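You operate a simulated robot arm through the tools that you are given. There is no shell and no other tool. Be economical: measure what you need, move in short steps, check, and stop when the job is done.

Carry out the task below with a simulated two-armed robot. There is one attempt and no reset: what you move stays moved.

## Task
On the top of the small pine table, fold the hand towel in half, so that it is half as long.

Only the result counts: the job must be done as asked and must still hold three seconds after the hand-in. Knocking over, shifting, dropping, spilling or breaking anything else fails it. Flat cloth is picked up by pressing the open fingertips on it (5 to 10 N) and closing them slowly along it; thin cloth reads only 2 to 8 mm in the jaws.

## Robot
Two 7-joint arms with two-finger parallel grippers on one trunk, on a base that drives. Base frame: it is fixed to the floor where the robot stands at the start and does not move with it; the origin is under the middle of the robot, x ahead of it, y to its left, z up. Lengths are in mm, angles in rad, forces in N, time in s.
The left shoulder is at the start at [70, 163, 1070], the right one opposite. Places, roughly: top of the small pine table [500, -100, 800]. Payload 3.43 kg a hand.
The TCP of each hand is the grasp point between the finger pads, 34 mm short of the fingertips. In the tool frame z runs along the fingers and y along their closing line. The gripper opens to 128 mm. The fingers are 24 mm wide and 12 mm thick; the gripper's body (48 by 130 mm) begins 96 mm behind the TCP.
Orientation is that of the tool frame in the base frame, as a unit quaternion [w, x, y, z]. With the fingers straight down and closing along the base's y, the tool's x points along the base's -x, its y along +y and its z along -z.

## Interface
- The arms move only by the tool drive_tool. It takes "left_steps", "right_steps" or both (then of equal length, played together; a hand with none holds still); each is a list that holds one entry, the list of rows, each a list of 7 numbers: the turn, a rotation vector about the tool's x, y, z in rad, then the shift along the tool's x, y, z in m, then the opening, from 0 (shut) to 1 (fully open). In form: [[[ax, ay, az, x, y, z, jaw], ...]]. A call has 1 to 10 rows; each row shifts and turns the commanded pose from where the row before left it, along the tool's axes as they then stand. Rows are played at 5 a second. More than 50 mm and 0.15 rad between two rows, or a gripper value outside its range, and nothing of the call is played. Where a pose cannot be reached the arm comes as near as it can. A force on the tool above 40 N (or 10 N above the force at the start of the call, whichever is more), or a blocked arm, ends the call early, and 0.2 s more pass. Each finger travels about 153 mm/s and halts on what it meets, pressing with about 41 N; the grip force reading is that of the motor and also rises with nothing between the fingers. The clock runs only during rows and for 0.2 s after the last one: add rows that do not move to give the fingers time. The reply holds the time, the measured pose of the TCP, the force on the tool along the base axes, the opening and the grip force, in the units named above and with some noise.
- Cameras (640 x 400 px; columns grow to the right, rows downward): "scene" is now at [116.9, -25.7, 1270.5]; the picture's right is [-0.38, -0.93, 0.00], its down [-0.75, 0.31, -0.59] and it looks along [0.54, -0.22, -0.81] (base axes); focal length 214 px, centre (320, 200). "left" rides on the left gripper at [76, 11, -160] in its tool frame; the picture's right is [-0.15, 0.99, 0.00], its down [-0.88, -0.13, -0.46] and it looks along [-0.45, -0.07, 0.89] (tool axes); focal length 234 px, centre (320, 200). "right" rides on the right gripper at [76, -11, -160] in its tool frame; the picture's right is [0.15, 0.99, 0.00], its down [-0.88, 0.13, -0.46] and it looks along [-0.45, 0.07, 0.89] (tool axes); focal length 234 px, centre (320, 200). There is no depth. A picture from a camera that has moved, and an enlarged one, comes with that camera's place and axes in the base frame and with its lens.
- snapshot(camera): a new picture of that camera. It takes no simulated time.
- slide_trunk(by): slides the trunk up (or, below 0, down) by that many mm; the arms and the scene camera ride with it, the base frame stays. It gives what a move gives, with no picture.
- steer(legs): drives the robot by 1 to 6 legs, each [ahead, left, turn to the left] in mm, mm and rad, along the robot's own axes; the way and the turn of a leg run together, so that a leg with both is an arc; at most 1500 mm and 3.142 rad a leg. The arms and the cameras ride along, it lands a little off, and it stops where it bumps. It gives what a move gives.
- aim_head(pan, tilt): turns the head with the scene camera to pan (to the left, within 1.501 rad either way) and tilt (down, from -0.506 to 1.204), counted from straight ahead of the robot. It gives what a move gives.
- inspect(camera, box): a new picture of the part [left, top, right, bottom] of that camera's present view, enlarged. It takes no simulated time.
- finish_job(): hands the job in; it is judged then, once.

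Go step by step. Nothing tells you exact positions but the pictures and the camera data: compare them with the known pose of the tool, close in by small moves and look again before you grip or let go. The budget is 120 turns and 100 pictures, counting those below and the enlarged ones. Unless the task says otherwise, let go and move clear before handing in, and close with one line.

The tools are called after "Emit:" as name(argument=value, ...) on one line, values as JSON. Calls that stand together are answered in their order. drive_tool: Moves the arms, as the interface text tells. Its arguments: {"type":"object","properties":{"left_steps":{"type":"array"},"right_steps":{"type":"array"}},"required":[]} The other tools are called the same way: slide_trunk (by) slides the trunk up or down; steer (legs) drives the base; aim_head (pan, tilt) turns the head that bears the scene camera; snapshot (camera) takes a picture; inspect (camera, box) takes an enlarged picture of a part of a camera's view; finish_job () hands the job in.

At the start:

```text
t: 0.0
left_ee_pos: [623.3, 328.2, 924.9]
left_tool_rot: [-0.001, -0.002, 1.0, 0.0]
left_wrist_force: [-0.1, 0.5, -0.4]
left_opening: 128.1
left_finger_force: 0.1
right_ee_pos: [682.7, -274.6, 951.6]
right_tool_rot: [0.0, 0.0, 1.0, 0.001]
right_wrist_force: [-0.5, -0.5, 0.3]
right_opening: 127.8
right_finger_force: 0.1
trunk travel left (down, up): [-550.0, 390.0]
robot x, y, heading: [-0.9, -5.7, -0.001]
head pan, tilt: [-0.387, 0.942]
```

scene: 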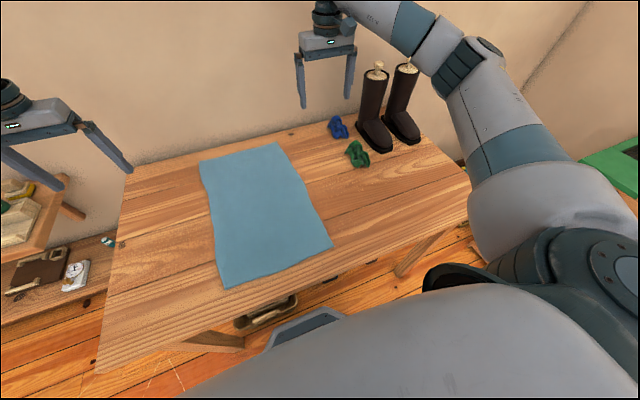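
right: 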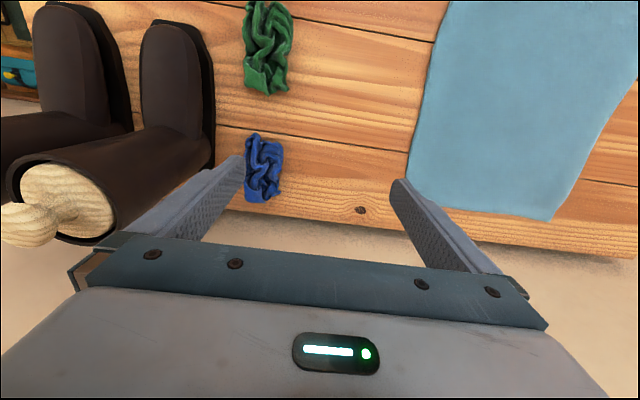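
left: 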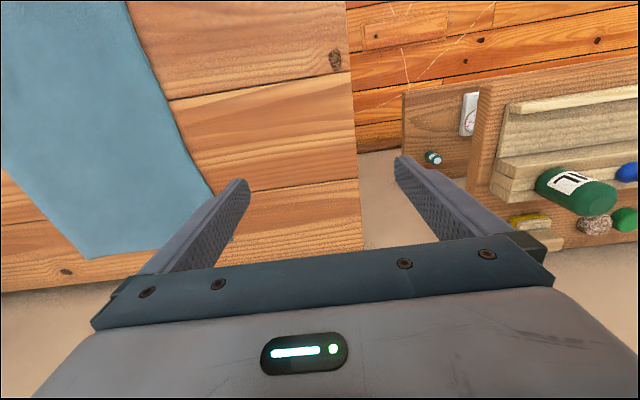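

The towel lies with its long side along x, from about x 295 to 720 and y -130 to 130, on a top at z of about 790. Its near edge is too close to the robot, so I'll pull the right hand in away from the boots and then back the robot up.

Emit:
drive_tool(right_steps=[[[0, 0, 0, 0, 0.04, -0.02, 1], [0, 0, 0, 0, 0.04, -0.02, 1], [0, 0, 0, 0, 0.04, -0.02, 1], [0, 0, 0, 0, 0, 0, 1]]], left_steps=[[[0, 0, 0, 0, -0.04, -0.02, 1], [0, 0, 0, 0, -0.04, -0.02, 1], [0, 0, 0, 0, -0.04, -0.02, 1], [0, 0, 0, 0, 0, 0, 1]]])

Emit:
steer(legs=[[-140, 0, 0]])

Emit:
aim_head(pan=0, tilt=0.85)

Emit:
snapshot(camera="scene")

Emit:
snapshot(camera="right")

Emit:
snapshot(camera="left")

```text
t: 1.0
left_ee_pos: [623.6, 207.5, 984.8]
left_tool_rot: [0.0, -0.001, 1.0, 0.0]
left_wrist_force: [-0.7, -0.3, -0.7]
left_opening: 128.0
left_finger_force: 0.1
right_ee_pos: [682.2, -154.0, 1011.7]
right_tool_rot: [0.0, 0.0, 1.0, 0.0]
right_wrist_force: [-0.5, 0.2, 0.6]
right_opening: 128.3
right_finger_force: 0.0
trunk travel left (down, up): [-550.0, 390.0]
robot x, y, heading: [0.8, -1.2, -0.004]
head pan, tilt: [-0.387, 0.942]
```

```text
t: 2.3
left_ee_pos: [481.9, 208.1, 983.9]
left_tool_rot: [-0.001, -0.001, 1.0, 0.0]
left_wrist_force: [-1.1, -0.7, 0.5]
left_opening: 128.2
left_finger_force: 0.0
right_ee_pos: [541.1, -154.7, 1012.4]
right_tool_rot: [0.0, 0.001, 1.0, -0.001]
right_wrist_force: [-0.7, -0.5, 0.0]
right_opening: 127.9
right_finger_force: 0.0
trunk travel left (down, up): [-550.0, 390.0]
robot x, y, heading: [-141.5, -0.1, -0.0]
head pan, tilt: [-0.387, 0.942]
```

```text
t: 3.2
left_ee_pos: [483.3, 208.3, 983.0]
left_tool_rot: [0.0, 0.0, 1.0, 0.0]
left_wrist_force: [0.2, 0.0, -0.3]
left_opening: 128.1
left_finger_force: 0.0
right_ee_pos: [543.1, -154.8, 1011.5]
right_tool_rot: [0.0, 0.0, 1.0, 0.0]
right_wrist_force: [-0.8, -0.3, -1.3]
right_opening: 128.1
right_finger_force: 0.1
trunk travel left (down, up): [-550.0, 390.0]
robot x, y, heading: [-140.6, -1.0, -0.001]
head pan, tilt: [0.0, 0.85]
```

```text
96 pictures are left
camera scene: at [-12.4, 1.8, 1277.4], right [0.0, -1.0, 0.0], down [-0.75, 0.0, -0.66], along [0.66, 0.0, -0.75], focal length 214 px, centre (320, 200)
```

scene: 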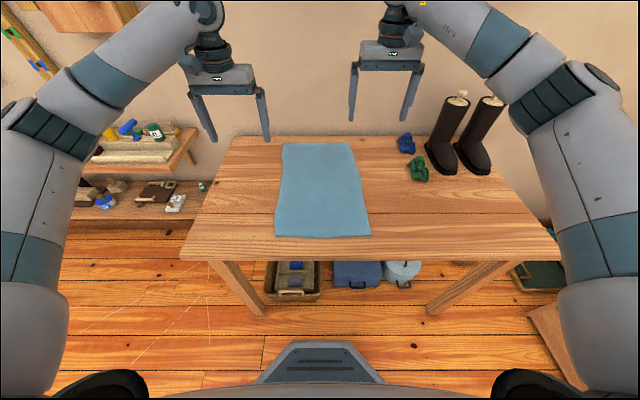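

```text
95 pictures are left
camera right: at [466.2, -165.1, 1172.0], right [-0.15, 0.99, 0.0], down [0.88, 0.13, 0.46], along [0.45, 0.07, -0.89], focal length 234 px, centre (320, 200)
```

right: 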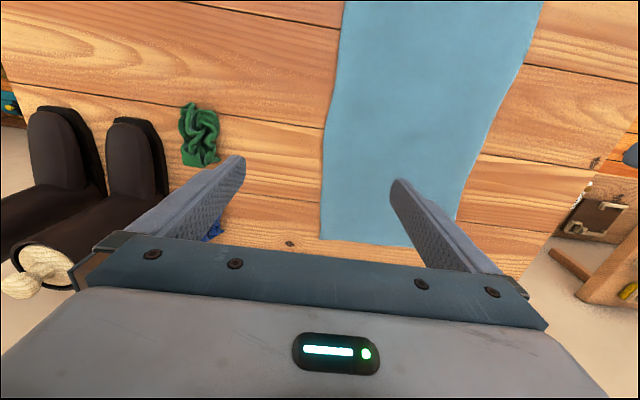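

```text
94 pictures are left
camera left: at [407.4, 220.1, 1144.2], right [0.15, 0.99, 0.0], down [0.88, -0.13, 0.46], along [0.45, -0.07, -0.89], focal length 234 px, centre (320, 200)
```

left: 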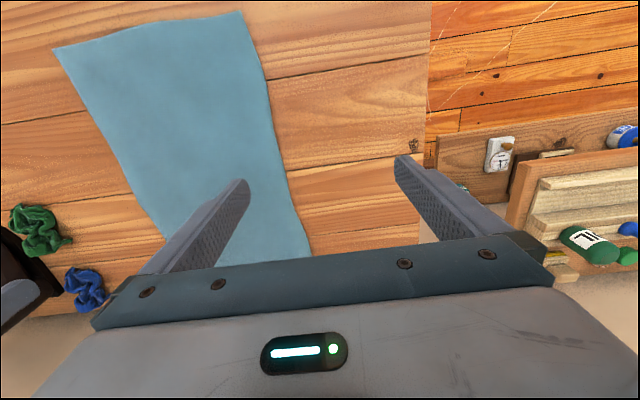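

Comparing the cameras puts the top at z of about 760, with towel corners near (311,130), (311,-140), (763,158) and (766,-122). I'll drive forward a little to bring both ends into reach, then go above the far corners.

Emit:
steer(legs=[[45, 0, 0]])

Emit:
drive_tool(left_steps=[[[0, 0, 0, -0.045, -0.018, -0.0, 0.6], [0, 0, 0, -0.045, -0.018, -0.0, 0.4], [0, 0, 0, -0.045, -0.018, 0.0, 0.4], [0, 0, 0, -0.045, -0.018, 0.02, 0.4], [0, 0, 0, -0.03, 0, 0.03, 0.4], [0, 0, 0, 0, 0, 0.03, 0.4], [0, 0, 0, 0, 0, 0, 0.4]]], right_steps=[[[0, 0, 0, -0.045, 0.02, 0.02, 0.6], [0, 0, 0, -0.045, 0.02, 0.02, 0.4], [0, 0, 0, -0.045, 0.018, 0.01, 0.4], [0, 0, 0, -0.015, 0, 0.02, 0.4], [0, 0, 0, 0, 0, 0.02, 0.4], [0, 0, 0, 0, 0, 0.02, 0.4], [0, 0, 0, 0, 0, 0, 0.4]]])

Emit:
snapshot(camera="scene")

Emit:
snapshot(camera="right")

Emit:
snapshot(camera="left")

```text
t: 4.1
left_ee_pos: [526.6, 208.0, 983.5]
left_tool_rot: [-0.001, -0.001, 1.0, 0.0]
left_wrist_force: [0.1, -0.2, -0.7]
left_opening: 127.9
left_finger_force: 0.0
right_ee_pos: [586.6, -155.2, 1011.7]
right_tool_rot: [-0.001, 0.0, 1.0, 0.0]
right_wrist_force: [0.4, 0.2, -0.3]
right_opening: 128.0
right_finger_force: 0.1
trunk travel left (down, up): [-550.0, 390.0]
robot x, y, heading: [-97.3, -1.4, -0.0]
head pan, tilt: [0.0, 0.85]
```

```text
refused: row 1 steps farther than a row can; nothing moved
```

```text
93 pictures are left
camera scene: at [31.9, 2.0, 1277.6], right [0.0, -1.0, 0.0], down [-0.75, 0.0, -0.66], along [0.66, 0.0, -0.75], focal length 214 px, centre (320, 200)
```

scene: 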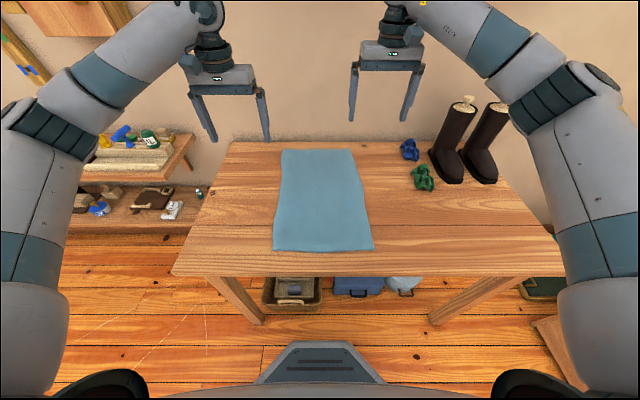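

```text
92 pictures are left
camera right: at [510.6, -164.6, 1172.0], right [-0.15, 0.99, 0.0], down [0.88, 0.13, 0.45], along [0.45, 0.07, -0.89], focal length 234 px, centre (320, 200)
```

right: 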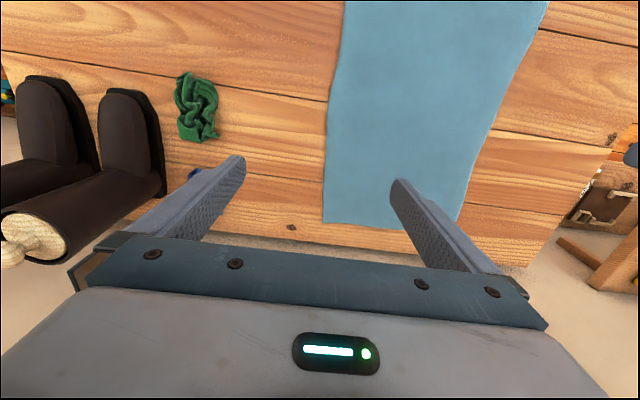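

```text
91 pictures are left
camera left: at [451.5, 220.6, 1144.2], right [0.14, 0.99, 0.0], down [0.88, -0.13, 0.45], along [0.45, -0.07, -0.89], focal length 234 px, centre (320, 200)
```

left: 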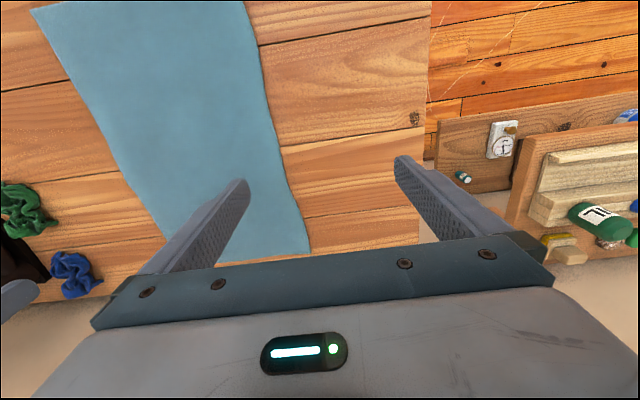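

The far corners are at about (768,151) and (769,-120). I'll redo the approach with smaller rows.

Emit:
drive_tool(left_steps=[[[0, 0, 0, -0.0308, -0.0139, 0.0205, 0.6], [0, 0, 0, -0.0308, -0.0139, 0.0205, 0.4], [0, 0, 0, -0.0308, -0.0139, 0.0205, 0.36], [0, 0, 0, -0.0308, -0.0139, 0.0205, 0.36], [0, 0, 0, -0.0308, -0.0139, 0.0205, 0.36], [0, 0, 0, -0.0308, -0.0139, 0.0205, 0.36], [0, 0, 0, -0.0308, -0.0139, 0.0205, 0.36], [0, 0, 0, 0, 0, 0, 0.36]]], right_steps=[[[0, 0, 0, -0.0222, 0.0107, 0.0245, 0.6], [0, 0, 0, -0.0222, 0.0107, 0.0245, 0.4], [0, 0, 0, -0.0222, 0.0107, 0.0245, 0.36], [0, 0, 0, -0.0222, 0.0107, 0.0245, 0.36], [0, 0, 0, -0.0222, 0.0107, 0.0245, 0.36], [0, 0, 0, -0.0222, 0.0107, 0.0245, 0.36], [0, 0, 0, -0.0222, 0.0107, 0.0245, 0.36], [0, 0, 0, 0, 0, 0, 0.36]]])

Emit:
snapshot(camera="scene")

Emit:
snapshot(camera="right")

Emit:
snapshot(camera="left")

```text
t: 5.9
left_ee_pos: [733.3, 118.8, 839.7]
left_tool_rot: [0.0, 0.0, 1.0, 0.0]
left_wrist_force: [-0.4, 1.0, -0.3]
left_opening: 46.0
left_finger_force: 0.1
left hand out of reach, approached as far as the arm can: row 7
right_ee_pos: [725.9, -83.4, 839.4]
right_tool_rot: [0.0, -0.001, 1.0, -0.001]
right_wrist_force: [-0.3, 0.1, -0.4]
right_opening: 46.3
right_finger_force: 0.0
right hand out of reach, approached as far as the arm can: row 7
trunk travel left (down, up): [-550.0, 390.0]
robot x, y, heading: [-93.0, -0.2, 0.007]
head pan, tilt: [0.0, 0.85]
```

```text
90 pictures are left
camera scene: at [31.4, 3.4, 1277.5], right [0.0, -1.0, 0.0], down [-0.75, 0.0, -0.66], along [0.66, 0.0, -0.75], focal length 214 px, centre (320, 200)
```

scene: 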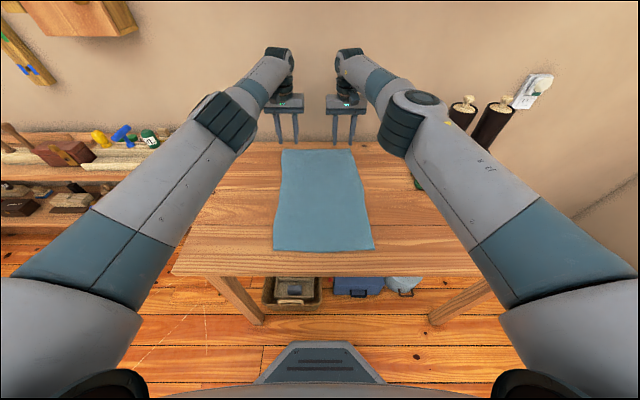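

```text
89 pictures are left
camera right: at [649.3, -93.1, 999.8], right [-0.15, 0.99, 0.0], down [0.88, 0.13, 0.46], along [0.45, 0.07, -0.89], focal length 234 px, centre (320, 200)
```

right: 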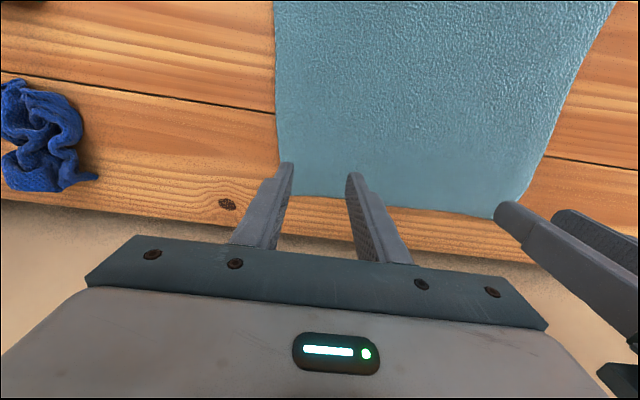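

```text
88 pictures are left
camera left: at [655.5, 131.7, 1000.0], right [0.15, 0.99, 0.0], down [0.88, -0.13, 0.46], along [0.45, -0.07, -0.89], focal length 234 px, centre (320, 200)
```

left: 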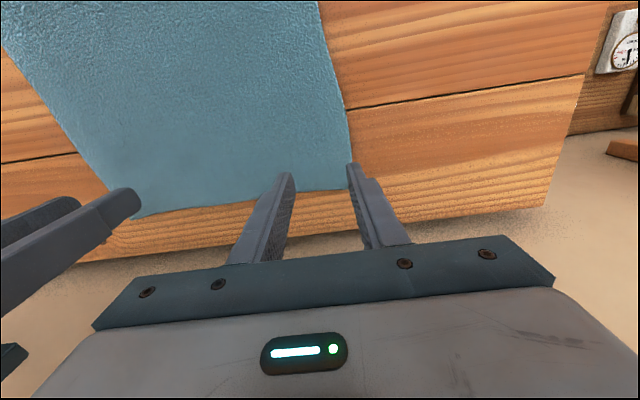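

Both hands stop short at about x 730, while the far corners are at (772,-117) and (767,149). I'll drive forward about 35 mm with the hands above the cloth.

Emit:
steer(legs=[[35, 0, 0]])

Emit:
drive_tool(left_steps=[[[0, 0, 0, 0, 0, 0, 0.36]]], right_steps=[[[0, 0, 0, 0, 0, 0, 0.36]]])

```text
t: 6.8
left_ee_pos: [766.3, 118.0, 840.1]
left_tool_rot: [0.001, 0.0, 1.0, 0.0]
left_wrist_force: [-0.9, 0.5, -0.7]
left_opening: 45.8
left_finger_force: 0.0
right_ee_pos: [760.5, -84.3, 839.3]
right_tool_rot: [0.0, 0.0, 1.0, 0.0]
right_wrist_force: [-1.1, -0.2, 0.2]
right_opening: 46.0
right_finger_force: 0.0
trunk travel left (down, up): [-550.0, 390.0]
robot x, y, heading: [-60.6, 0.0, 0.004]
head pan, tilt: [0.0, 0.85]
```

```text
t: 7.2
left_ee_pos: [765.0, 117.1, 840.6]
left_tool_rot: [0.001, 0.0, 1.0, 0.0]
left_wrist_force: [-0.3, 0.3, -0.6]
left_opening: 46.2
left_finger_force: 0.0
right_ee_pos: [759.4, -84.6, 840.0]
right_tool_rot: [0.002, -0.001, 1.0, 0.0]
right_wrist_force: [-0.7, -0.4, -0.9]
right_opening: 46.1
right_finger_force: 0.0
trunk travel left (down, up): [-550.0, 390.0]
robot x, y, heading: [-59.9, 2.1, -0.005]
head pan, tilt: [0.0, 0.85]
```

Emit:
drive_tool(left_steps=[[[0, 0, 0, 0.015, -0.01, 0.0, 0.36], [0, 0, 0, 0, 0, 0.02, 0.36], [0, 0, 0, 0, 0, 0.018, 0.36], [0, 0, 0, 0, 0, 0, 0.36]]], right_steps=[[[0, 0, 0, 0.009, 0.01, 0.0, 0.36], [0, 0, 0, 0, 0, 0.02, 0.36], [0, 0, 0, 0, 0, 0.018, 0.36], [0, 0, 0, 0, 0, 0, 0.36]]])

Emit:
snapshot(camera="right")

Emit:
snapshot(camera="left")

```text
t: 8.2
left_ee_pos: [751.8, 108.3, 801.5]
left_tool_rot: [0.0, -0.001, 1.0, 0.0]
left_wrist_force: [0.2, -0.7, -0.1]
left_opening: 46.2
left_finger_force: 0.0
right_ee_pos: [750.0, -73.3, 802.0]
right_tool_rot: [0.0, 0.0, 1.0, -0.001]
right_wrist_force: [0.2, -0.5, 1.4]
right_opening: 46.1
right_finger_force: 0.1
trunk travel left (down, up): [-550.0, 390.0]
robot x, y, heading: [-65.0, 2.0, -0.003]
head pan, tilt: [0.0, 0.85]
```

```text
87 pictures are left
camera right: at [674.1, -84.7, 962.1], right [-0.15, 0.99, 0.0], down [0.88, 0.13, 0.46], along [0.45, 0.07, -0.89], focal length 234 px, centre (320, 200)
```

right: 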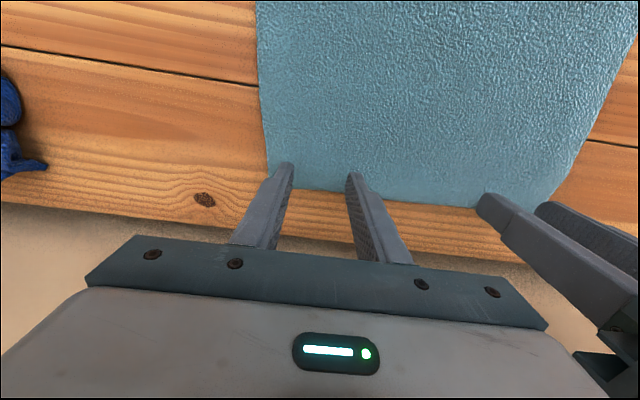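

```text
86 pictures are left
camera left: at [675.0, 120.3, 962.3], right [0.15, 0.99, 0.0], down [0.88, -0.13, 0.46], along [0.45, -0.07, -0.89], focal length 234 px, centre (320, 200)
```

left: 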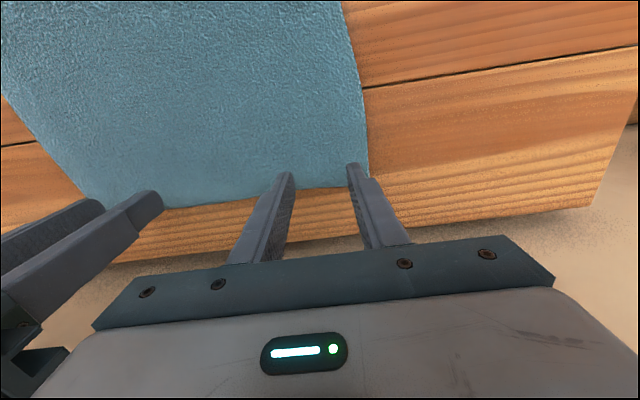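

The edge is only a few millimetres beyond the fingers, so I'll shift both hands 12 mm inward and press down in small steps.

Emit:
drive_tool(left_steps=[[[0, 0, 0, 0.012, -0.003, 0.0, 0.36], [0, 0, 0, 0, 0, 0.003, 0.36], [0, 0, 0, 0, 0, 0.002, 0.36], [0, 0, 0, 0, 0, 0.002, 0.36], [0, 0, 0, 0, 0, 0.0, 0.36]]], right_steps=[[[0, 0, 0, 0.012, 0.0, 0.0, 0.36], [0, 0, 0, 0, 0, 0.003, 0.36], [0, 0, 0, 0, 0, 0.002, 0.36], [0, 0, 0, 0, 0, 0.002, 0.36], [0, 0, 0, 0, 0, 0.0, 0.36]]])

```text
t: 9.3
left_ee_pos: [739.0, 104.0, 795.3]
left_tool_rot: [0.0, -0.001, 1.0, 0.0]
left_wrist_force: [0.1, -1.0, -0.3]
left_opening: 46.1
left_finger_force: 0.1
right_ee_pos: [738.5, -74.6, 794.3]
right_tool_rot: [0.0, 0.0, 1.0, 0.0]
right_wrist_force: [-0.7, 0.7, -0.2]
right_opening: 45.8
right_finger_force: 0.0
trunk travel left (down, up): [-550.0, 390.0]
robot x, y, heading: [-64.2, -0.4, -0.001]
head pan, tilt: [0.0, 0.85]
```

Emit:
drive_tool(left_steps=[[[0, 0, 0, 0, 0, 0.002, 0.36], [0, 0, 0, 0, 0, 0.002, 0.36], [0, 0, 0, 0, 0, 0.0, 0.36]]], right_steps=[[[0, 0, 0, 0, 0, 0.002, 0.36], [0, 0, 0, 0, 0, 0.002, 0.36], [0, 0, 0, 0, 0, 0.0, 0.36]]])

```text
t: 10.2
left_ee_pos: [738.7, 106.1, 791.1]
left_tool_rot: [0.0, -0.001, 1.0, 0.0]
left_wrist_force: [0.3, -0.3, 0.2]
left_opening: 46.1
left_finger_force: 0.0
right_ee_pos: [739.1, -75.6, 790.3]
right_tool_rot: [0.0, 0.0, 1.0, 0.0]
right_wrist_force: [-0.6, -0.3, 0.9]
right_opening: 46.1
right_finger_force: 0.0
trunk travel left (down, up): [-550.0, 390.0]
robot x, y, heading: [-64.6, -0.8, -0.0]
head pan, tilt: [0.0, 0.85]
```

Emit:
drive_tool(left_steps=[[[0, 0, 0, 0, 0, 0.002, 0.36], [0, 0, 0, 0, 0, 0.002, 0.36], [0, 0, 0, 0, 0, 0.0, 0.36]]], right_steps=[[[0, 0, 0, 0, 0, 0.002, 0.36], [0, 0, 0, 0, 0, 0.002, 0.36], [0, 0, 0, 0, 0, 0.0, 0.36]]])

Emit:
snapshot(camera="right")

```text
t: 10.9
left_ee_pos: [738.9, 104.1, 787.8]
left_tool_rot: [0.0, -0.001, 1.0, 0.001]
left_wrist_force: [1.1, -0.1, 3.3]
left_opening: 46.2
left_finger_force: 0.1
right_ee_pos: [738.5, -73.9, 787.1]
right_tool_rot: [0.001, 0.0, 1.0, 0.0]
right_wrist_force: [1.8, 1.0, 5.5]
right_opening: 46.1
right_finger_force: 0.1
trunk travel left (down, up): [-550.0, 390.0]
robot x, y, heading: [-61.8, 0.8, -0.001]
head pan, tilt: [0.0, 0.85]
```

```text
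85 pictures are left
camera right: at [662.2, -84.4, 948.2], right [-0.15, 0.99, 0.0], down [0.88, 0.13, 0.46], along [0.45, 0.07, -0.89], focal length 234 px, centre (320, 200)
```

right: 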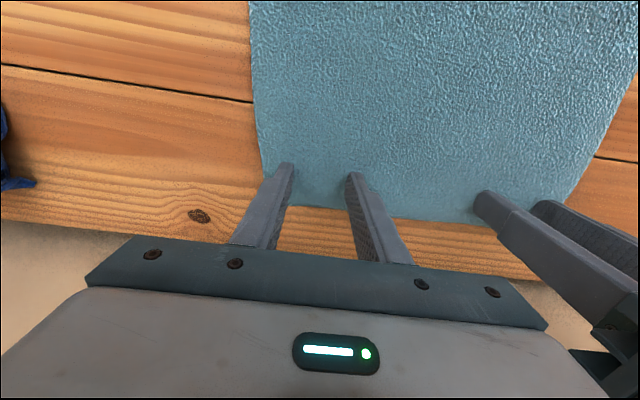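

Contact is at TCP z of about 788. I'll press slightly more on both sides, then close slowly.

Emit:
drive_tool(left_steps=[[[0, 0, 0, 0, 0, 0.001, 0.36], [0, 0, 0, 0, 0, 0, 0.33], [0, 0, 0, 0, 0, 0, 0.29], [0, 0, 0, 0, 0, 0, 0.25], [0, 0, 0, 0, 0, 0, 0.21], [0, 0, 0, 0, 0, 0, 0.17], [0, 0, 0, 0, 0, 0, 0.13], [0, 0, 0, 0, 0, 0, 0.09]]], right_steps=[[[0, 0, 0, 0, 0, 0.0005, 0.36], [0, 0, 0, 0, 0, 0, 0.33], [0, 0, 0, 0, 0, 0, 0.29], [0, 0, 0, 0, 0, 0, 0.25], [0, 0, 0, 0, 0, 0, 0.21], [0, 0, 0, 0, 0, 0, 0.17], [0, 0, 0, 0, 0, 0, 0.13], [0, 0, 0, 0, 0, 0, 0.09]]])

Emit:
snapshot(camera="right")

Emit:
snapshot(camera="left")

```text
t: 12.8
left_ee_pos: [738.3, 105.4, 788.4]
left_tool_rot: [0.001, -0.001, 1.0, 0.0]
left_wrist_force: [0.4, 0.0, 6.5]
left_opening: 9.2
left_finger_force: 0.1
right_ee_pos: [737.6, -74.2, 788.1]
right_tool_rot: [0.001, 0.0, 1.0, 0.0]
right_wrist_force: [-0.8, 1.0, 9.3]
right_opening: 10.5
right_finger_force: 0.0
trunk travel left (down, up): [-550.0, 390.0]
robot x, y, heading: [-62.1, -1.1, 0.004]
head pan, tilt: [0.0, 0.85]
```

```text
84 pictures are left
camera right: at [661.3, -84.2, 948.0], right [-0.15, 0.99, 0.0], down [0.88, 0.13, 0.46], along [0.45, 0.07, -0.89], focal length 234 px, centre (320, 200)
```

right: 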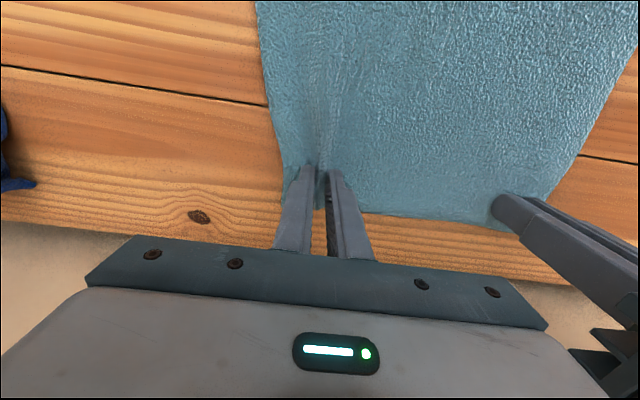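

```text
83 pictures are left
camera left: at [661.4, 117.7, 947.8], right [0.14, 0.99, 0.0], down [0.88, -0.13, 0.46], along [0.45, -0.07, -0.89], focal length 234 px, centre (320, 200)
```

left: 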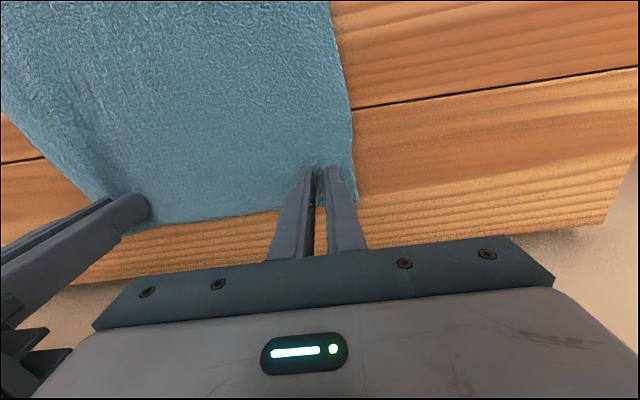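

The cloth is gathering between both pairs of fingers. I'll close fully and lift a little to check.

Emit:
drive_tool(left_steps=[[[0, 0, 0, 0, 0, 0, 0.05], [0, 0, 0, 0, 0, 0, 0.0], [0, 0, 0, 0, 0, 0, 0.0], [0, 0, 0, 0, 0, 0, 0.0], [0, 0, 0, 0, 0, -0.015, 0.0], [0, 0, 0, 0, 0, -0.015, 0.0], [0, 0, 0, 0, 0, -0.01, 0.0]]], right_steps=[[[0, 0, 0, 0, 0, 0, 0.05], [0, 0, 0, 0, 0, 0, 0.0], [0, 0, 0, 0, 0, 0, 0.0], [0, 0, 0, 0, 0, 0, 0.0], [0, 0, 0, 0, 0, -0.015, 0.0], [0, 0, 0, 0, 0, -0.015, 0.0], [0, 0, 0, 0, 0, -0.01, 0.0]]])

Emit:
snapshot(camera="right")

Emit:
snapshot(camera="left")

Emit:
snapshot(camera="scene")

```text
t: 14.3
left_ee_pos: [739.4, 104.7, 825.7]
left_tool_rot: [0.0, -0.001, 1.0, -0.001]
left_wrist_force: [0.2, 0.0, 0.1]
left_opening: 0.1
left_finger_force: 33.5
right_ee_pos: [739.6, -73.8, 824.6]
right_tool_rot: [0.0, 0.0, 1.0, 0.0]
right_wrist_force: [1.3, 0.4, 0.0]
right_opening: 4.4
right_finger_force: 38.8
trunk travel left (down, up): [-550.0, 390.0]
robot x, y, heading: [-62.1, 0.1, 0.005]
head pan, tilt: [0.0, 0.85]
```

```text
82 pictures are left
camera right: at [663.3, -84.8, 986.2], right [-0.15, 0.99, 0.0], down [0.88, 0.13, 0.45], along [0.45, 0.07, -0.89], focal length 234 px, centre (320, 200)
```

right: 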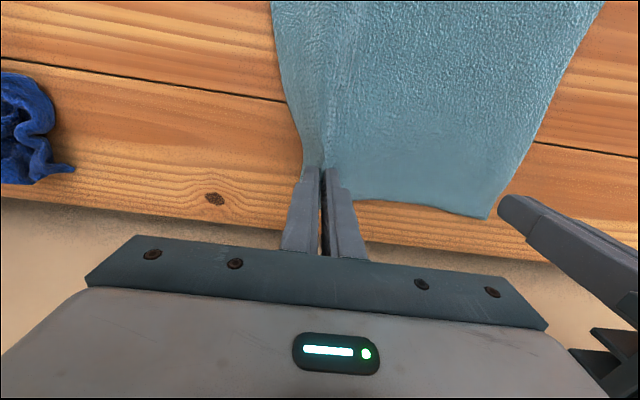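

```text
81 pictures are left
camera left: at [663.1, 116.8, 986.0], right [0.15, 0.99, 0.0], down [0.88, -0.13, 0.46], along [0.45, -0.07, -0.89], focal length 234 px, centre (320, 200)
```

left: 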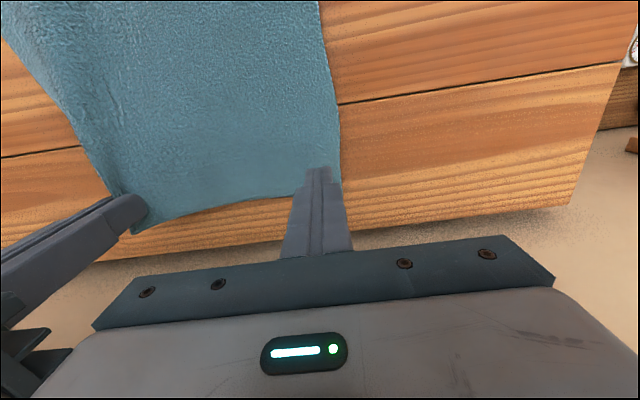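

```text
80 pictures are left
camera scene: at [66.0, 2.0, 1277.4], right [0.0, -1.0, 0.0], down [-0.75, 0.0, -0.66], along [0.66, 0.0, -0.75], focal length 214 px, centre (320, 200)
```

scene: 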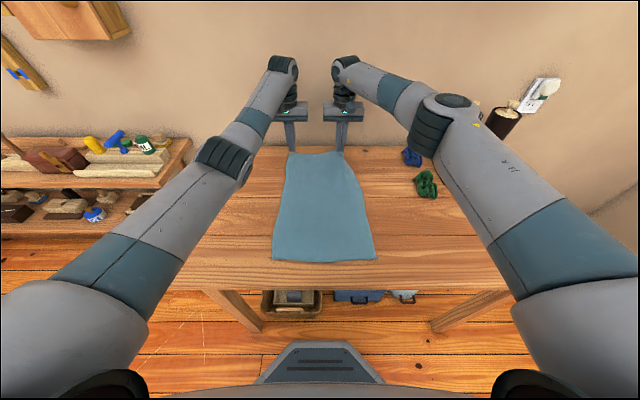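

The right hand holds the cloth (4.4 mm), but the left one slipped off (0.1 mm). I'll lower the right a bit and retry the left with a firmer press.

Emit:
drive_tool(left_steps=[[[0, 0, 0, 0, 0, 0, 0.36], [0, 0, 0, 0, 0, 0, 0.36], [0, 0, 0, 0, 0, 0.015, 0.36], [0, 0, 0, 0, 0, 0.015, 0.36], [0, 0, 0, 0, 0, 0.007, 0.36], [0, 0, 0, 0, 0, 0.002, 0.36], [0, 0, 0, 0, 0, 0.002, 0.36], [0, 0, 0, 0, 0, 0, 0.36]]], right_steps=[[[0, 0, 0, 0, 0, 0.01, 0.0], [0, 0, 0, 0, 0, 0.01, 0.0], [0, 0, 0, 0, 0, 0.01, 0.0], [0, 0, 0, 0, 0, 0, 0.0], [0, 0, 0, 0, 0, 0, 0.0], [0, 0, 0, 0, 0, 0, 0.0], [0, 0, 0, 0, 0, 0, 0.0], [0, 0, 0, 0, 0, 0, 0.0]]])

Emit:
snapshot(camera="left")

```text
t: 16.1
left_ee_pos: [739.5, 105.4, 785.9]
left_tool_rot: [0.001, -0.001, 1.0, 0.0]
left_wrist_force: [2.4, 1.5, 10.0]
left_opening: 45.6
left_finger_force: 0.0
right_ee_pos: [737.6, -74.6, 796.9]
right_tool_rot: [0.0, -0.001, 1.0, 0.0]
right_wrist_force: [0.1, -1.0, 0.6]
right_opening: 4.0
right_finger_force: 38.1
trunk travel left (down, up): [-550.0, 390.0]
robot x, y, heading: [-56.6, -0.2, 0.002]
head pan, tilt: [0.0, 0.85]
```

```text
79 pictures are left
camera left: at [662.8, 117.3, 946.9], right [0.14, 0.99, 0.0], down [0.88, -0.13, 0.46], along [0.45, -0.07, -0.89], focal length 234 px, centre (320, 200)
```

left: 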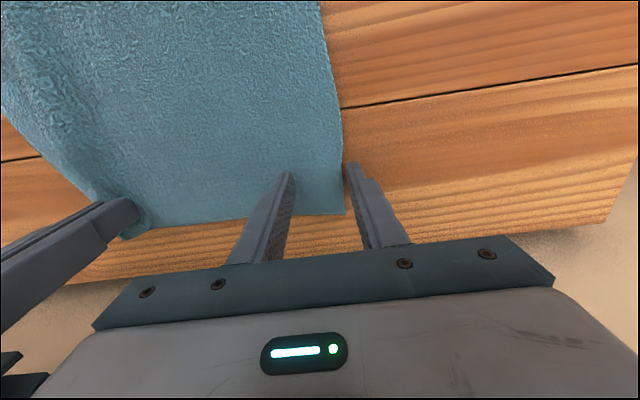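

The cloth edge is now at about y 124, so the outer finger is off it. I'll lift, shift 20 mm inward, and press again.

Emit:
drive_tool(left_steps=[[[0, 0, 0, 0, 0, -0.012, 0.36], [0, 0, 0, -0.004, -0.02, 0, 0.36], [0, 0, 0, 0, 0, 0.006, 0.36], [0, 0, 0, 0, 0, 0.003, 0.36], [0, 0, 0, 0, 0, 0.002, 0.36], [0, 0, 0, 0, 0, 0.001, 0.36], [0, 0, 0, 0, 0, 0, 0.36]]])

Emit:
snapshot(camera="left")

```text
t: 17.8
left_ee_pos: [743.4, 84.5, 787.6]
left_tool_rot: [0.002, 0.0, 1.0, 0.001]
left_wrist_force: [3.0, 2.2, 12.6]
left_opening: 45.9
left_finger_force: 0.0
right_ee_pos: [738.7, -73.4, 797.5]
right_tool_rot: [0.0, 0.0, 1.0, 0.0]
right_wrist_force: [0.4, 0.3, -0.6]
right_opening: 4.2
right_finger_force: 38.5
trunk travel left (down, up): [-550.0, 390.0]
robot x, y, heading: [-60.5, -2.8, -0.001]
head pan, tilt: [0.0, 0.85]
```

```text
78 pictures are left
camera left: at [666.6, 97.2, 947.3], right [0.14, 0.99, 0.0], down [0.88, -0.13, 0.46], along [0.45, -0.07, -0.89], focal length 234 px, centre (320, 200)
```

left: 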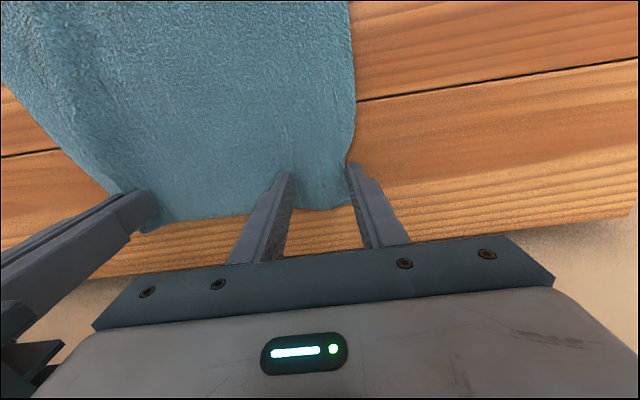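

Pressing dragged the cloth along. I'll lift the left hand higher, ease the right hand outward 20 mm to spread the cloth, and look.

Emit:
drive_tool(left_steps=[[[0, 0, 0, 0, 0, -0.02, 0.36], [0, 0, 0, 0, 0, -0.02, 0.26], [0, 0, 0, 0, 0, 0, 0.26], [0, 0, 0, 0, 0, 0, 0.26]]], right_steps=[[[0, 0, 0, 0, 0, 0, 0], [0, 0, 0, 0, -0.01, 0, 0], [0, 0, 0, 0, -0.01, 0, 0], [0, 0, 0, 0, 0, 0, 0]]])

Emit:
snapshot(camera="left")

Emit:
snapshot(camera="scene")

```text
t: 18.8
left_ee_pos: [743.4, 85.0, 825.4]
left_tool_rot: [0.0, -0.001, 1.0, 0.0]
left_wrist_force: [-0.4, 0.4, 0.3]
left_opening: 33.2
left_finger_force: 0.1
right_ee_pos: [739.4, -95.5, 796.1]
right_tool_rot: [0.001, 0.001, 1.0, 0.0]
right_wrist_force: [-0.5, -0.1, -0.1]
right_opening: 4.1
right_finger_force: 38.4
trunk travel left (down, up): [-550.0, 390.0]
robot x, y, heading: [-56.9, 1.1, 0.001]
head pan, tilt: [0.0, 0.85]
```

```text
77 pictures are left
camera left: at [667.1, 97.2, 985.3], right [0.15, 0.99, 0.0], down [0.88, -0.13, 0.46], along [0.45, -0.07, -0.89], focal length 234 px, centre (320, 200)
```

left: 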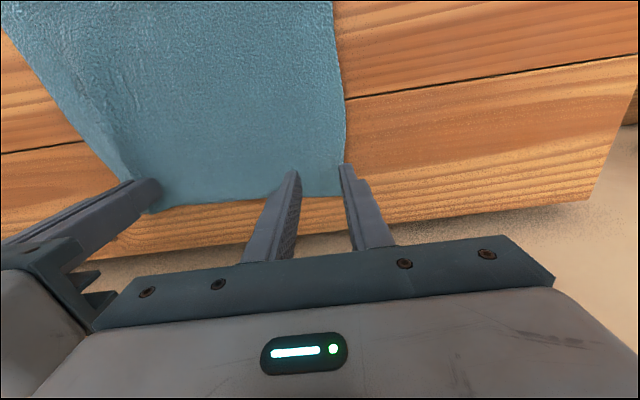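

```text
76 pictures are left
camera scene: at [65.6, 2.2, 1277.6], right [0.0, -1.0, 0.0], down [-0.75, 0.0, -0.66], along [0.66, 0.0, -0.75], focal length 214 px, centre (320, 200)
```

scene: 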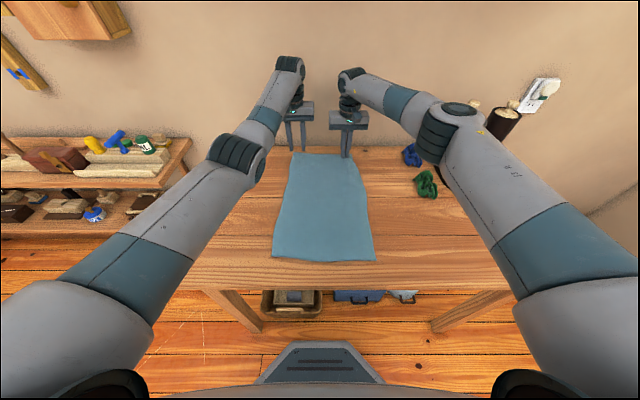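

The corner is now near (779,106). I'll move the left hand to (750,66) and press there.

Emit:
drive_tool(left_steps=[[[0, 0, 0, -0.007, -0.019, 0, 0.33], [0, 0, 0, 0, 0, 0.015, 0.33], [0, 0, 0, 0, 0, 0.015, 0.33], [0, 0, 0, 0, 0, 0.006, 0.33], [0, 0, 0, 0, 0, 0.002, 0.33], [0, 0, 0, 0, 0, 0.001, 0.33], [0, 0, 0, 0, 0, 0, 0.33]]])

Emit:
snapshot(camera="left")

```text
t: 20.4
left_ee_pos: [750.0, 65.2, 786.4]
left_tool_rot: [0.001, -0.001, 1.0, 0.0]
left_wrist_force: [0.3, -0.1, 9.2]
left_opening: 42.1
left_finger_force: 0.1
right_ee_pos: [738.9, -94.9, 797.2]
right_tool_rot: [0.0, 0.0, 1.0, 0.001]
right_wrist_force: [0.1, 0.7, -0.4]
right_opening: 3.9
right_finger_force: 38.2
trunk travel left (down, up): [-550.0, 390.0]
robot x, y, heading: [-60.1, -0.8, -0.001]
head pan, tilt: [0.0, 0.85]
```

```text
75 pictures are left
camera left: at [673.7, 78.0, 947.6], right [0.15, 0.99, 0.0], down [0.88, -0.13, 0.46], along [0.45, -0.07, -0.89], focal length 234 px, centre (320, 200)
```

left: 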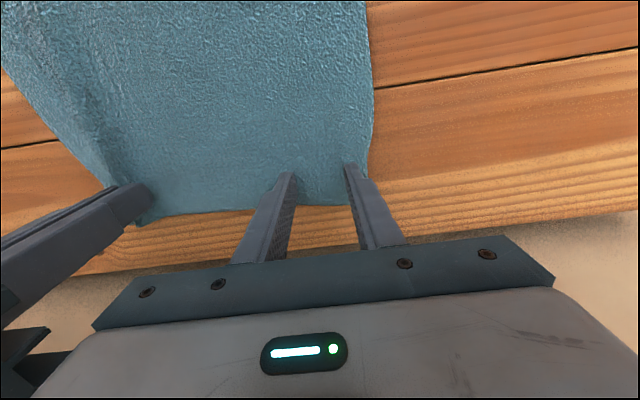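

Both left fingers are now on the cloth at about 9 N. I'll close slowly.

Emit:
drive_tool(left_steps=[[[0, 0, 0, 0, 0, 0, 0.29], [0, 0, 0, 0, 0, 0, 0.25], [0, 0, 0, 0, 0, 0, 0.21], [0, 0, 0, 0, 0, 0.0, 0.17], [0, 0, 0, 0, 0, 0, 0.13], [0, 0, 0, 0, 0, 0, 0.09], [0, 0, 0, 0, 0, 0, 0.05], [0, 0, 0, 0, 0, 0, 0.0], [0, 0, 0, 0, 0, 0, 0.0], [0, 0, 0, 0, 0, 0, 0.0]]])

Emit:
snapshot(camera="left")

```text
t: 22.6
left_ee_pos: [750.1, 66.0, 787.3]
left_tool_rot: [0.001, -0.001, 1.0, 0.0]
left_wrist_force: [0.2, -1.2, 11.7]
left_opening: 2.9
left_finger_force: 37.8
right_ee_pos: [739.2, -93.8, 796.6]
right_tool_rot: [0.001, 0.0, 1.0, 0.0]
right_wrist_force: [0.3, 3.4, -0.4]
right_opening: 4.2
right_finger_force: 38.6
trunk travel left (down, up): [-550.0, 390.0]
robot x, y, heading: [-60.2, -0.3, 0.004]
head pan, tilt: [0.0, 0.85]
```

```text
74 pictures are left
camera left: at [673.3, 78.2, 947.6], right [0.15, 0.99, 0.0], down [0.88, -0.13, 0.46], along [0.45, -0.07, -0.89], focal length 234 px, centre (320, 200)
```

left: 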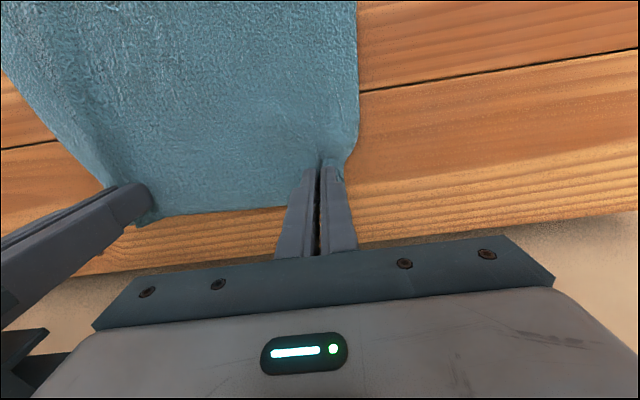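

The left hand reads 2.9 mm, which matches cloth in the jaws. I'll lift both hands to check.

Emit:
drive_tool(left_steps=[[[0, 0, 0, 0, 0, -0.02, 0.0], [0, 0, 0, 0, 0, -0.02, 0.0], [0, 0, 0, 0, 0, -0.02, 0.0], [0, 0, 0, 0, 0, -0.02, 0.0], [0, 0, 0, 0, 0, 0, 0.0]]], right_steps=[[[0, 0, 0, 0, 0, -0.015, 0.0], [0, 0, 0, 0, 0, -0.02, 0.0], [0, 0, 0, 0, 0, -0.02, 0.0], [0, 0, 0, 0, 0, -0.015, 0.0], [0, 0, 0, 0, 0, 0, 0.0]]])

Emit:
snapshot(camera="left")

Emit:
snapshot(camera="scene")

```text
t: 23.8
left_ee_pos: [750.6, 65.8, 866.2]
left_tool_rot: [0.0, -0.002, 1.0, 0.001]
left_wrist_force: [-0.3, -2.6, 0.2]
left_opening: 2.7
left_finger_force: 38.0
right_ee_pos: [740.3, -93.8, 866.0]
right_tool_rot: [0.0, 0.0, 1.0, 0.0]
right_wrist_force: [-0.3, 2.4, 0.5]
right_opening: 4.2
right_finger_force: 38.3
trunk travel left (down, up): [-550.0, 390.0]
robot x, y, heading: [-60.4, 1.1, 0.003]
head pan, tilt: [0.0, 0.85]
```

```text
73 pictures are left
camera left: at [674.9, 78.3, 1025.5], right [0.15, 0.99, 0.0], down [0.88, -0.13, 0.45], along [0.45, -0.07, -0.89], focal length 234 px, centre (320, 200)
```

left: 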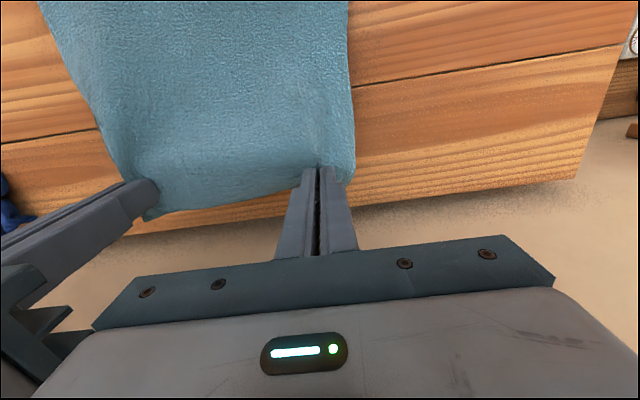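

```text
72 pictures are left
camera scene: at [66.7, 2.0, 1277.4], right [0.0, -1.0, 0.0], down [-0.75, 0.0, -0.66], along [0.66, 0.0, -0.75], focal length 214 px, centre (320, 200)
```

scene: 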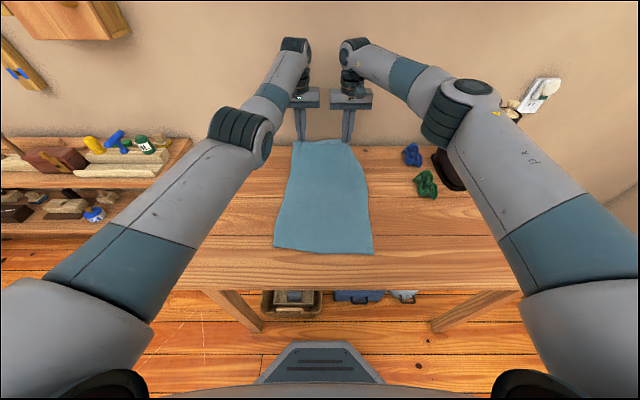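

Both grips hold. The near edge now lies at x of about 336 to 353, so the grips need to land near x 370. I'll take the first half of the arc toward the robot.

Emit:
drive_tool(left_steps=[[[0, 0, 0, 0.024, 0, -0.004, 0], [0, 0, 0, 0.021, 0, -0.022, 0], [0, 0, 0, 0.021, 0, -0.022, 0], [0, 0, 0, 0.028, 0, -0.015, 0], [0, 0, 0, 0.029, 0, -0.014, 0], [0, 0, 0, 0.033, 0, -0.005, 0], [0, 0, 0, 0.032, 0, -0.005, 0], [0, 0, 0, 0, 0, 0, 0]]], right_steps=[[[0, 0, 0, 0.024, 0, -0.004, 0], [0, 0, 0, 0.021, 0, -0.022, 0], [0, 0, 0, 0.021, 0, -0.022, 0], [0, 0, 0, 0.028, 0, -0.015, 0], [0, 0, 0, 0.029, 0, -0.014, 0], [0, 0, 0, 0.033, 0, -0.005, 0], [0, 0, 0, 0.032, 0, -0.005, 0], [0, 0, 0, 0, 0, 0, 0]]])

Emit:
snapshot(camera="scene")

```text
t: 25.6
left_ee_pos: [563.0, 65.6, 953.3]
left_tool_rot: [0.0, -0.001, 1.0, 0.001]
left_wrist_force: [0.4, -2.0, -0.7]
left_opening: 3.0
left_finger_force: 37.2
right_ee_pos: [551.5, -94.3, 952.0]
right_tool_rot: [-0.001, 0.0, 1.0, 0.0]
right_wrist_force: [-0.4, 2.8, 0.8]
right_opening: 4.4
right_finger_force: 38.6
trunk travel left (down, up): [-550.0, 390.0]
robot x, y, heading: [-61.5, -2.5, -0.002]
head pan, tilt: [0.0, 0.85]
```

```text
71 pictures are left
camera scene: at [67.0, 2.0, 1277.4], right [0.0, -1.0, 0.0], down [-0.75, 0.0, -0.66], along [0.66, 0.0, -0.75], focal length 214 px, centre (320, 200)
```

scene: 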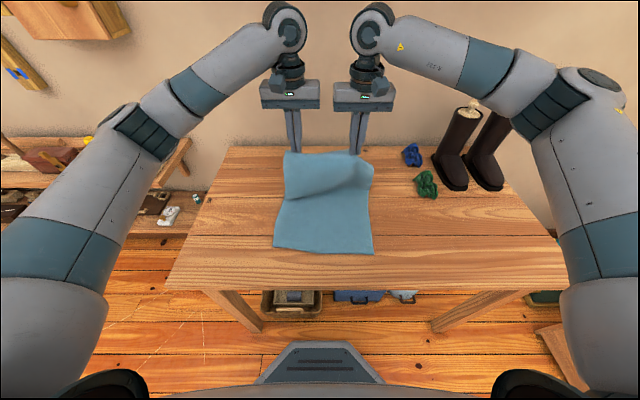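

The cloth is following well and the near edge hasn't moved. I'll continue down the second half.

Emit:
drive_tool(left_steps=[[[0, 0, 0, 0.033, 0.003, 0.005, 0], [0, 0, 0, 0.032, 0.003, 0.005, 0], [0, 0, 0, 0.029, 0, 0.014, 0], [0, 0, 0, 0.028, 0, 0.015, 0], [0, 0, 0, 0.021, 0, 0.022, 0], [0, 0, 0, 0.022, 0, 0.022, 0], [0, 0, 0, 0.01, 0, 0.015, 0], [0, 0, 0, 0, 0, 0, 0]]], right_steps=[[[0, 0, 0, 0.033, 0.003, 0.005, 0], [0, 0, 0, 0.032, 0.003, 0.005, 0], [0, 0, 0, 0.029, 0, 0.014, 0], [0, 0, 0, 0.028, 0, 0.015, 0], [0, 0, 0, 0.021, 0, 0.022, 0], [0, 0, 0, 0.022, 0, 0.022, 0], [0, 0, 0, 0.01, 0, 0.015, 0], [0, 0, 0, 0, 0, 0, 0]]])

Emit:
snapshot(camera="scene")

Emit:
inspect(camera="scene", box=[220, 120, 430, 280])

Emit:
snapshot(camera="left")

```text
t: 27.4
left_ee_pos: [387.3, 70.9, 855.8]
left_tool_rot: [0.001, -0.001, 1.0, 0.0]
left_wrist_force: [-0.4, -2.3, -0.3]
left_opening: 2.8
left_finger_force: 37.6
right_ee_pos: [374.9, -88.9, 853.3]
right_tool_rot: [0.001, 0.001, 1.0, 0.0]
right_wrist_force: [-0.2, 3.3, -1.8]
right_opening: 4.1
right_finger_force: 38.9
trunk travel left (down, up): [-550.0, 390.0]
robot x, y, heading: [-59.7, 0.5, -0.001]
head pan, tilt: [0.0, 0.85]
```

```text
70 pictures are left
camera scene: at [65.7, 2.0, 1277.5], right [0.0, -1.0, 0.0], down [-0.75, 0.0, -0.66], along [0.66, 0.0, -0.75], focal length 214 px, centre (320, 200)
```

scene: 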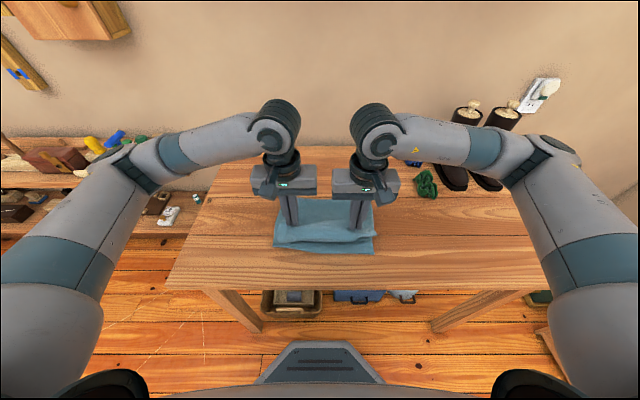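

```text
2.50 times, centred on (325, 200) of scene
camera zoom: at [65.7, 2.0, 1277.5], right [0.0, -1.0, 0.0], down [-0.75, 0.0, -0.66], along [0.66, 0.0, -0.75], focal length 536 px, centre (308, 200)
```

zoom: 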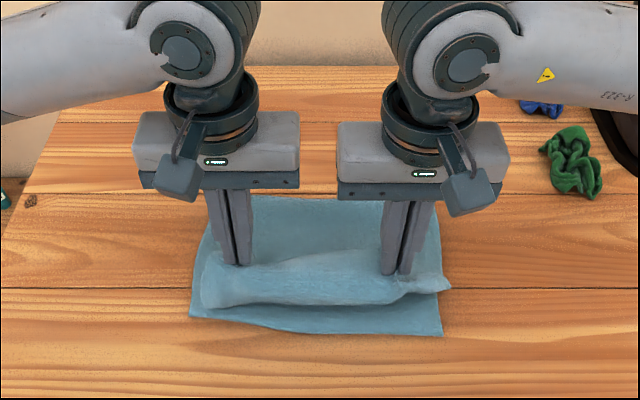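

```text
68 pictures are left
camera left: at [311.3, 83.6, 1015.7], right [0.15, 0.99, 0.0], down [0.88, -0.13, 0.46], along [0.45, -0.07, -0.89], focal length 234 px, centre (320, 200)
```

left: 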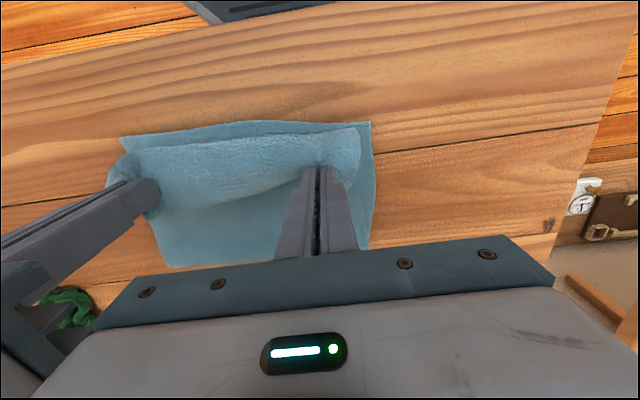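

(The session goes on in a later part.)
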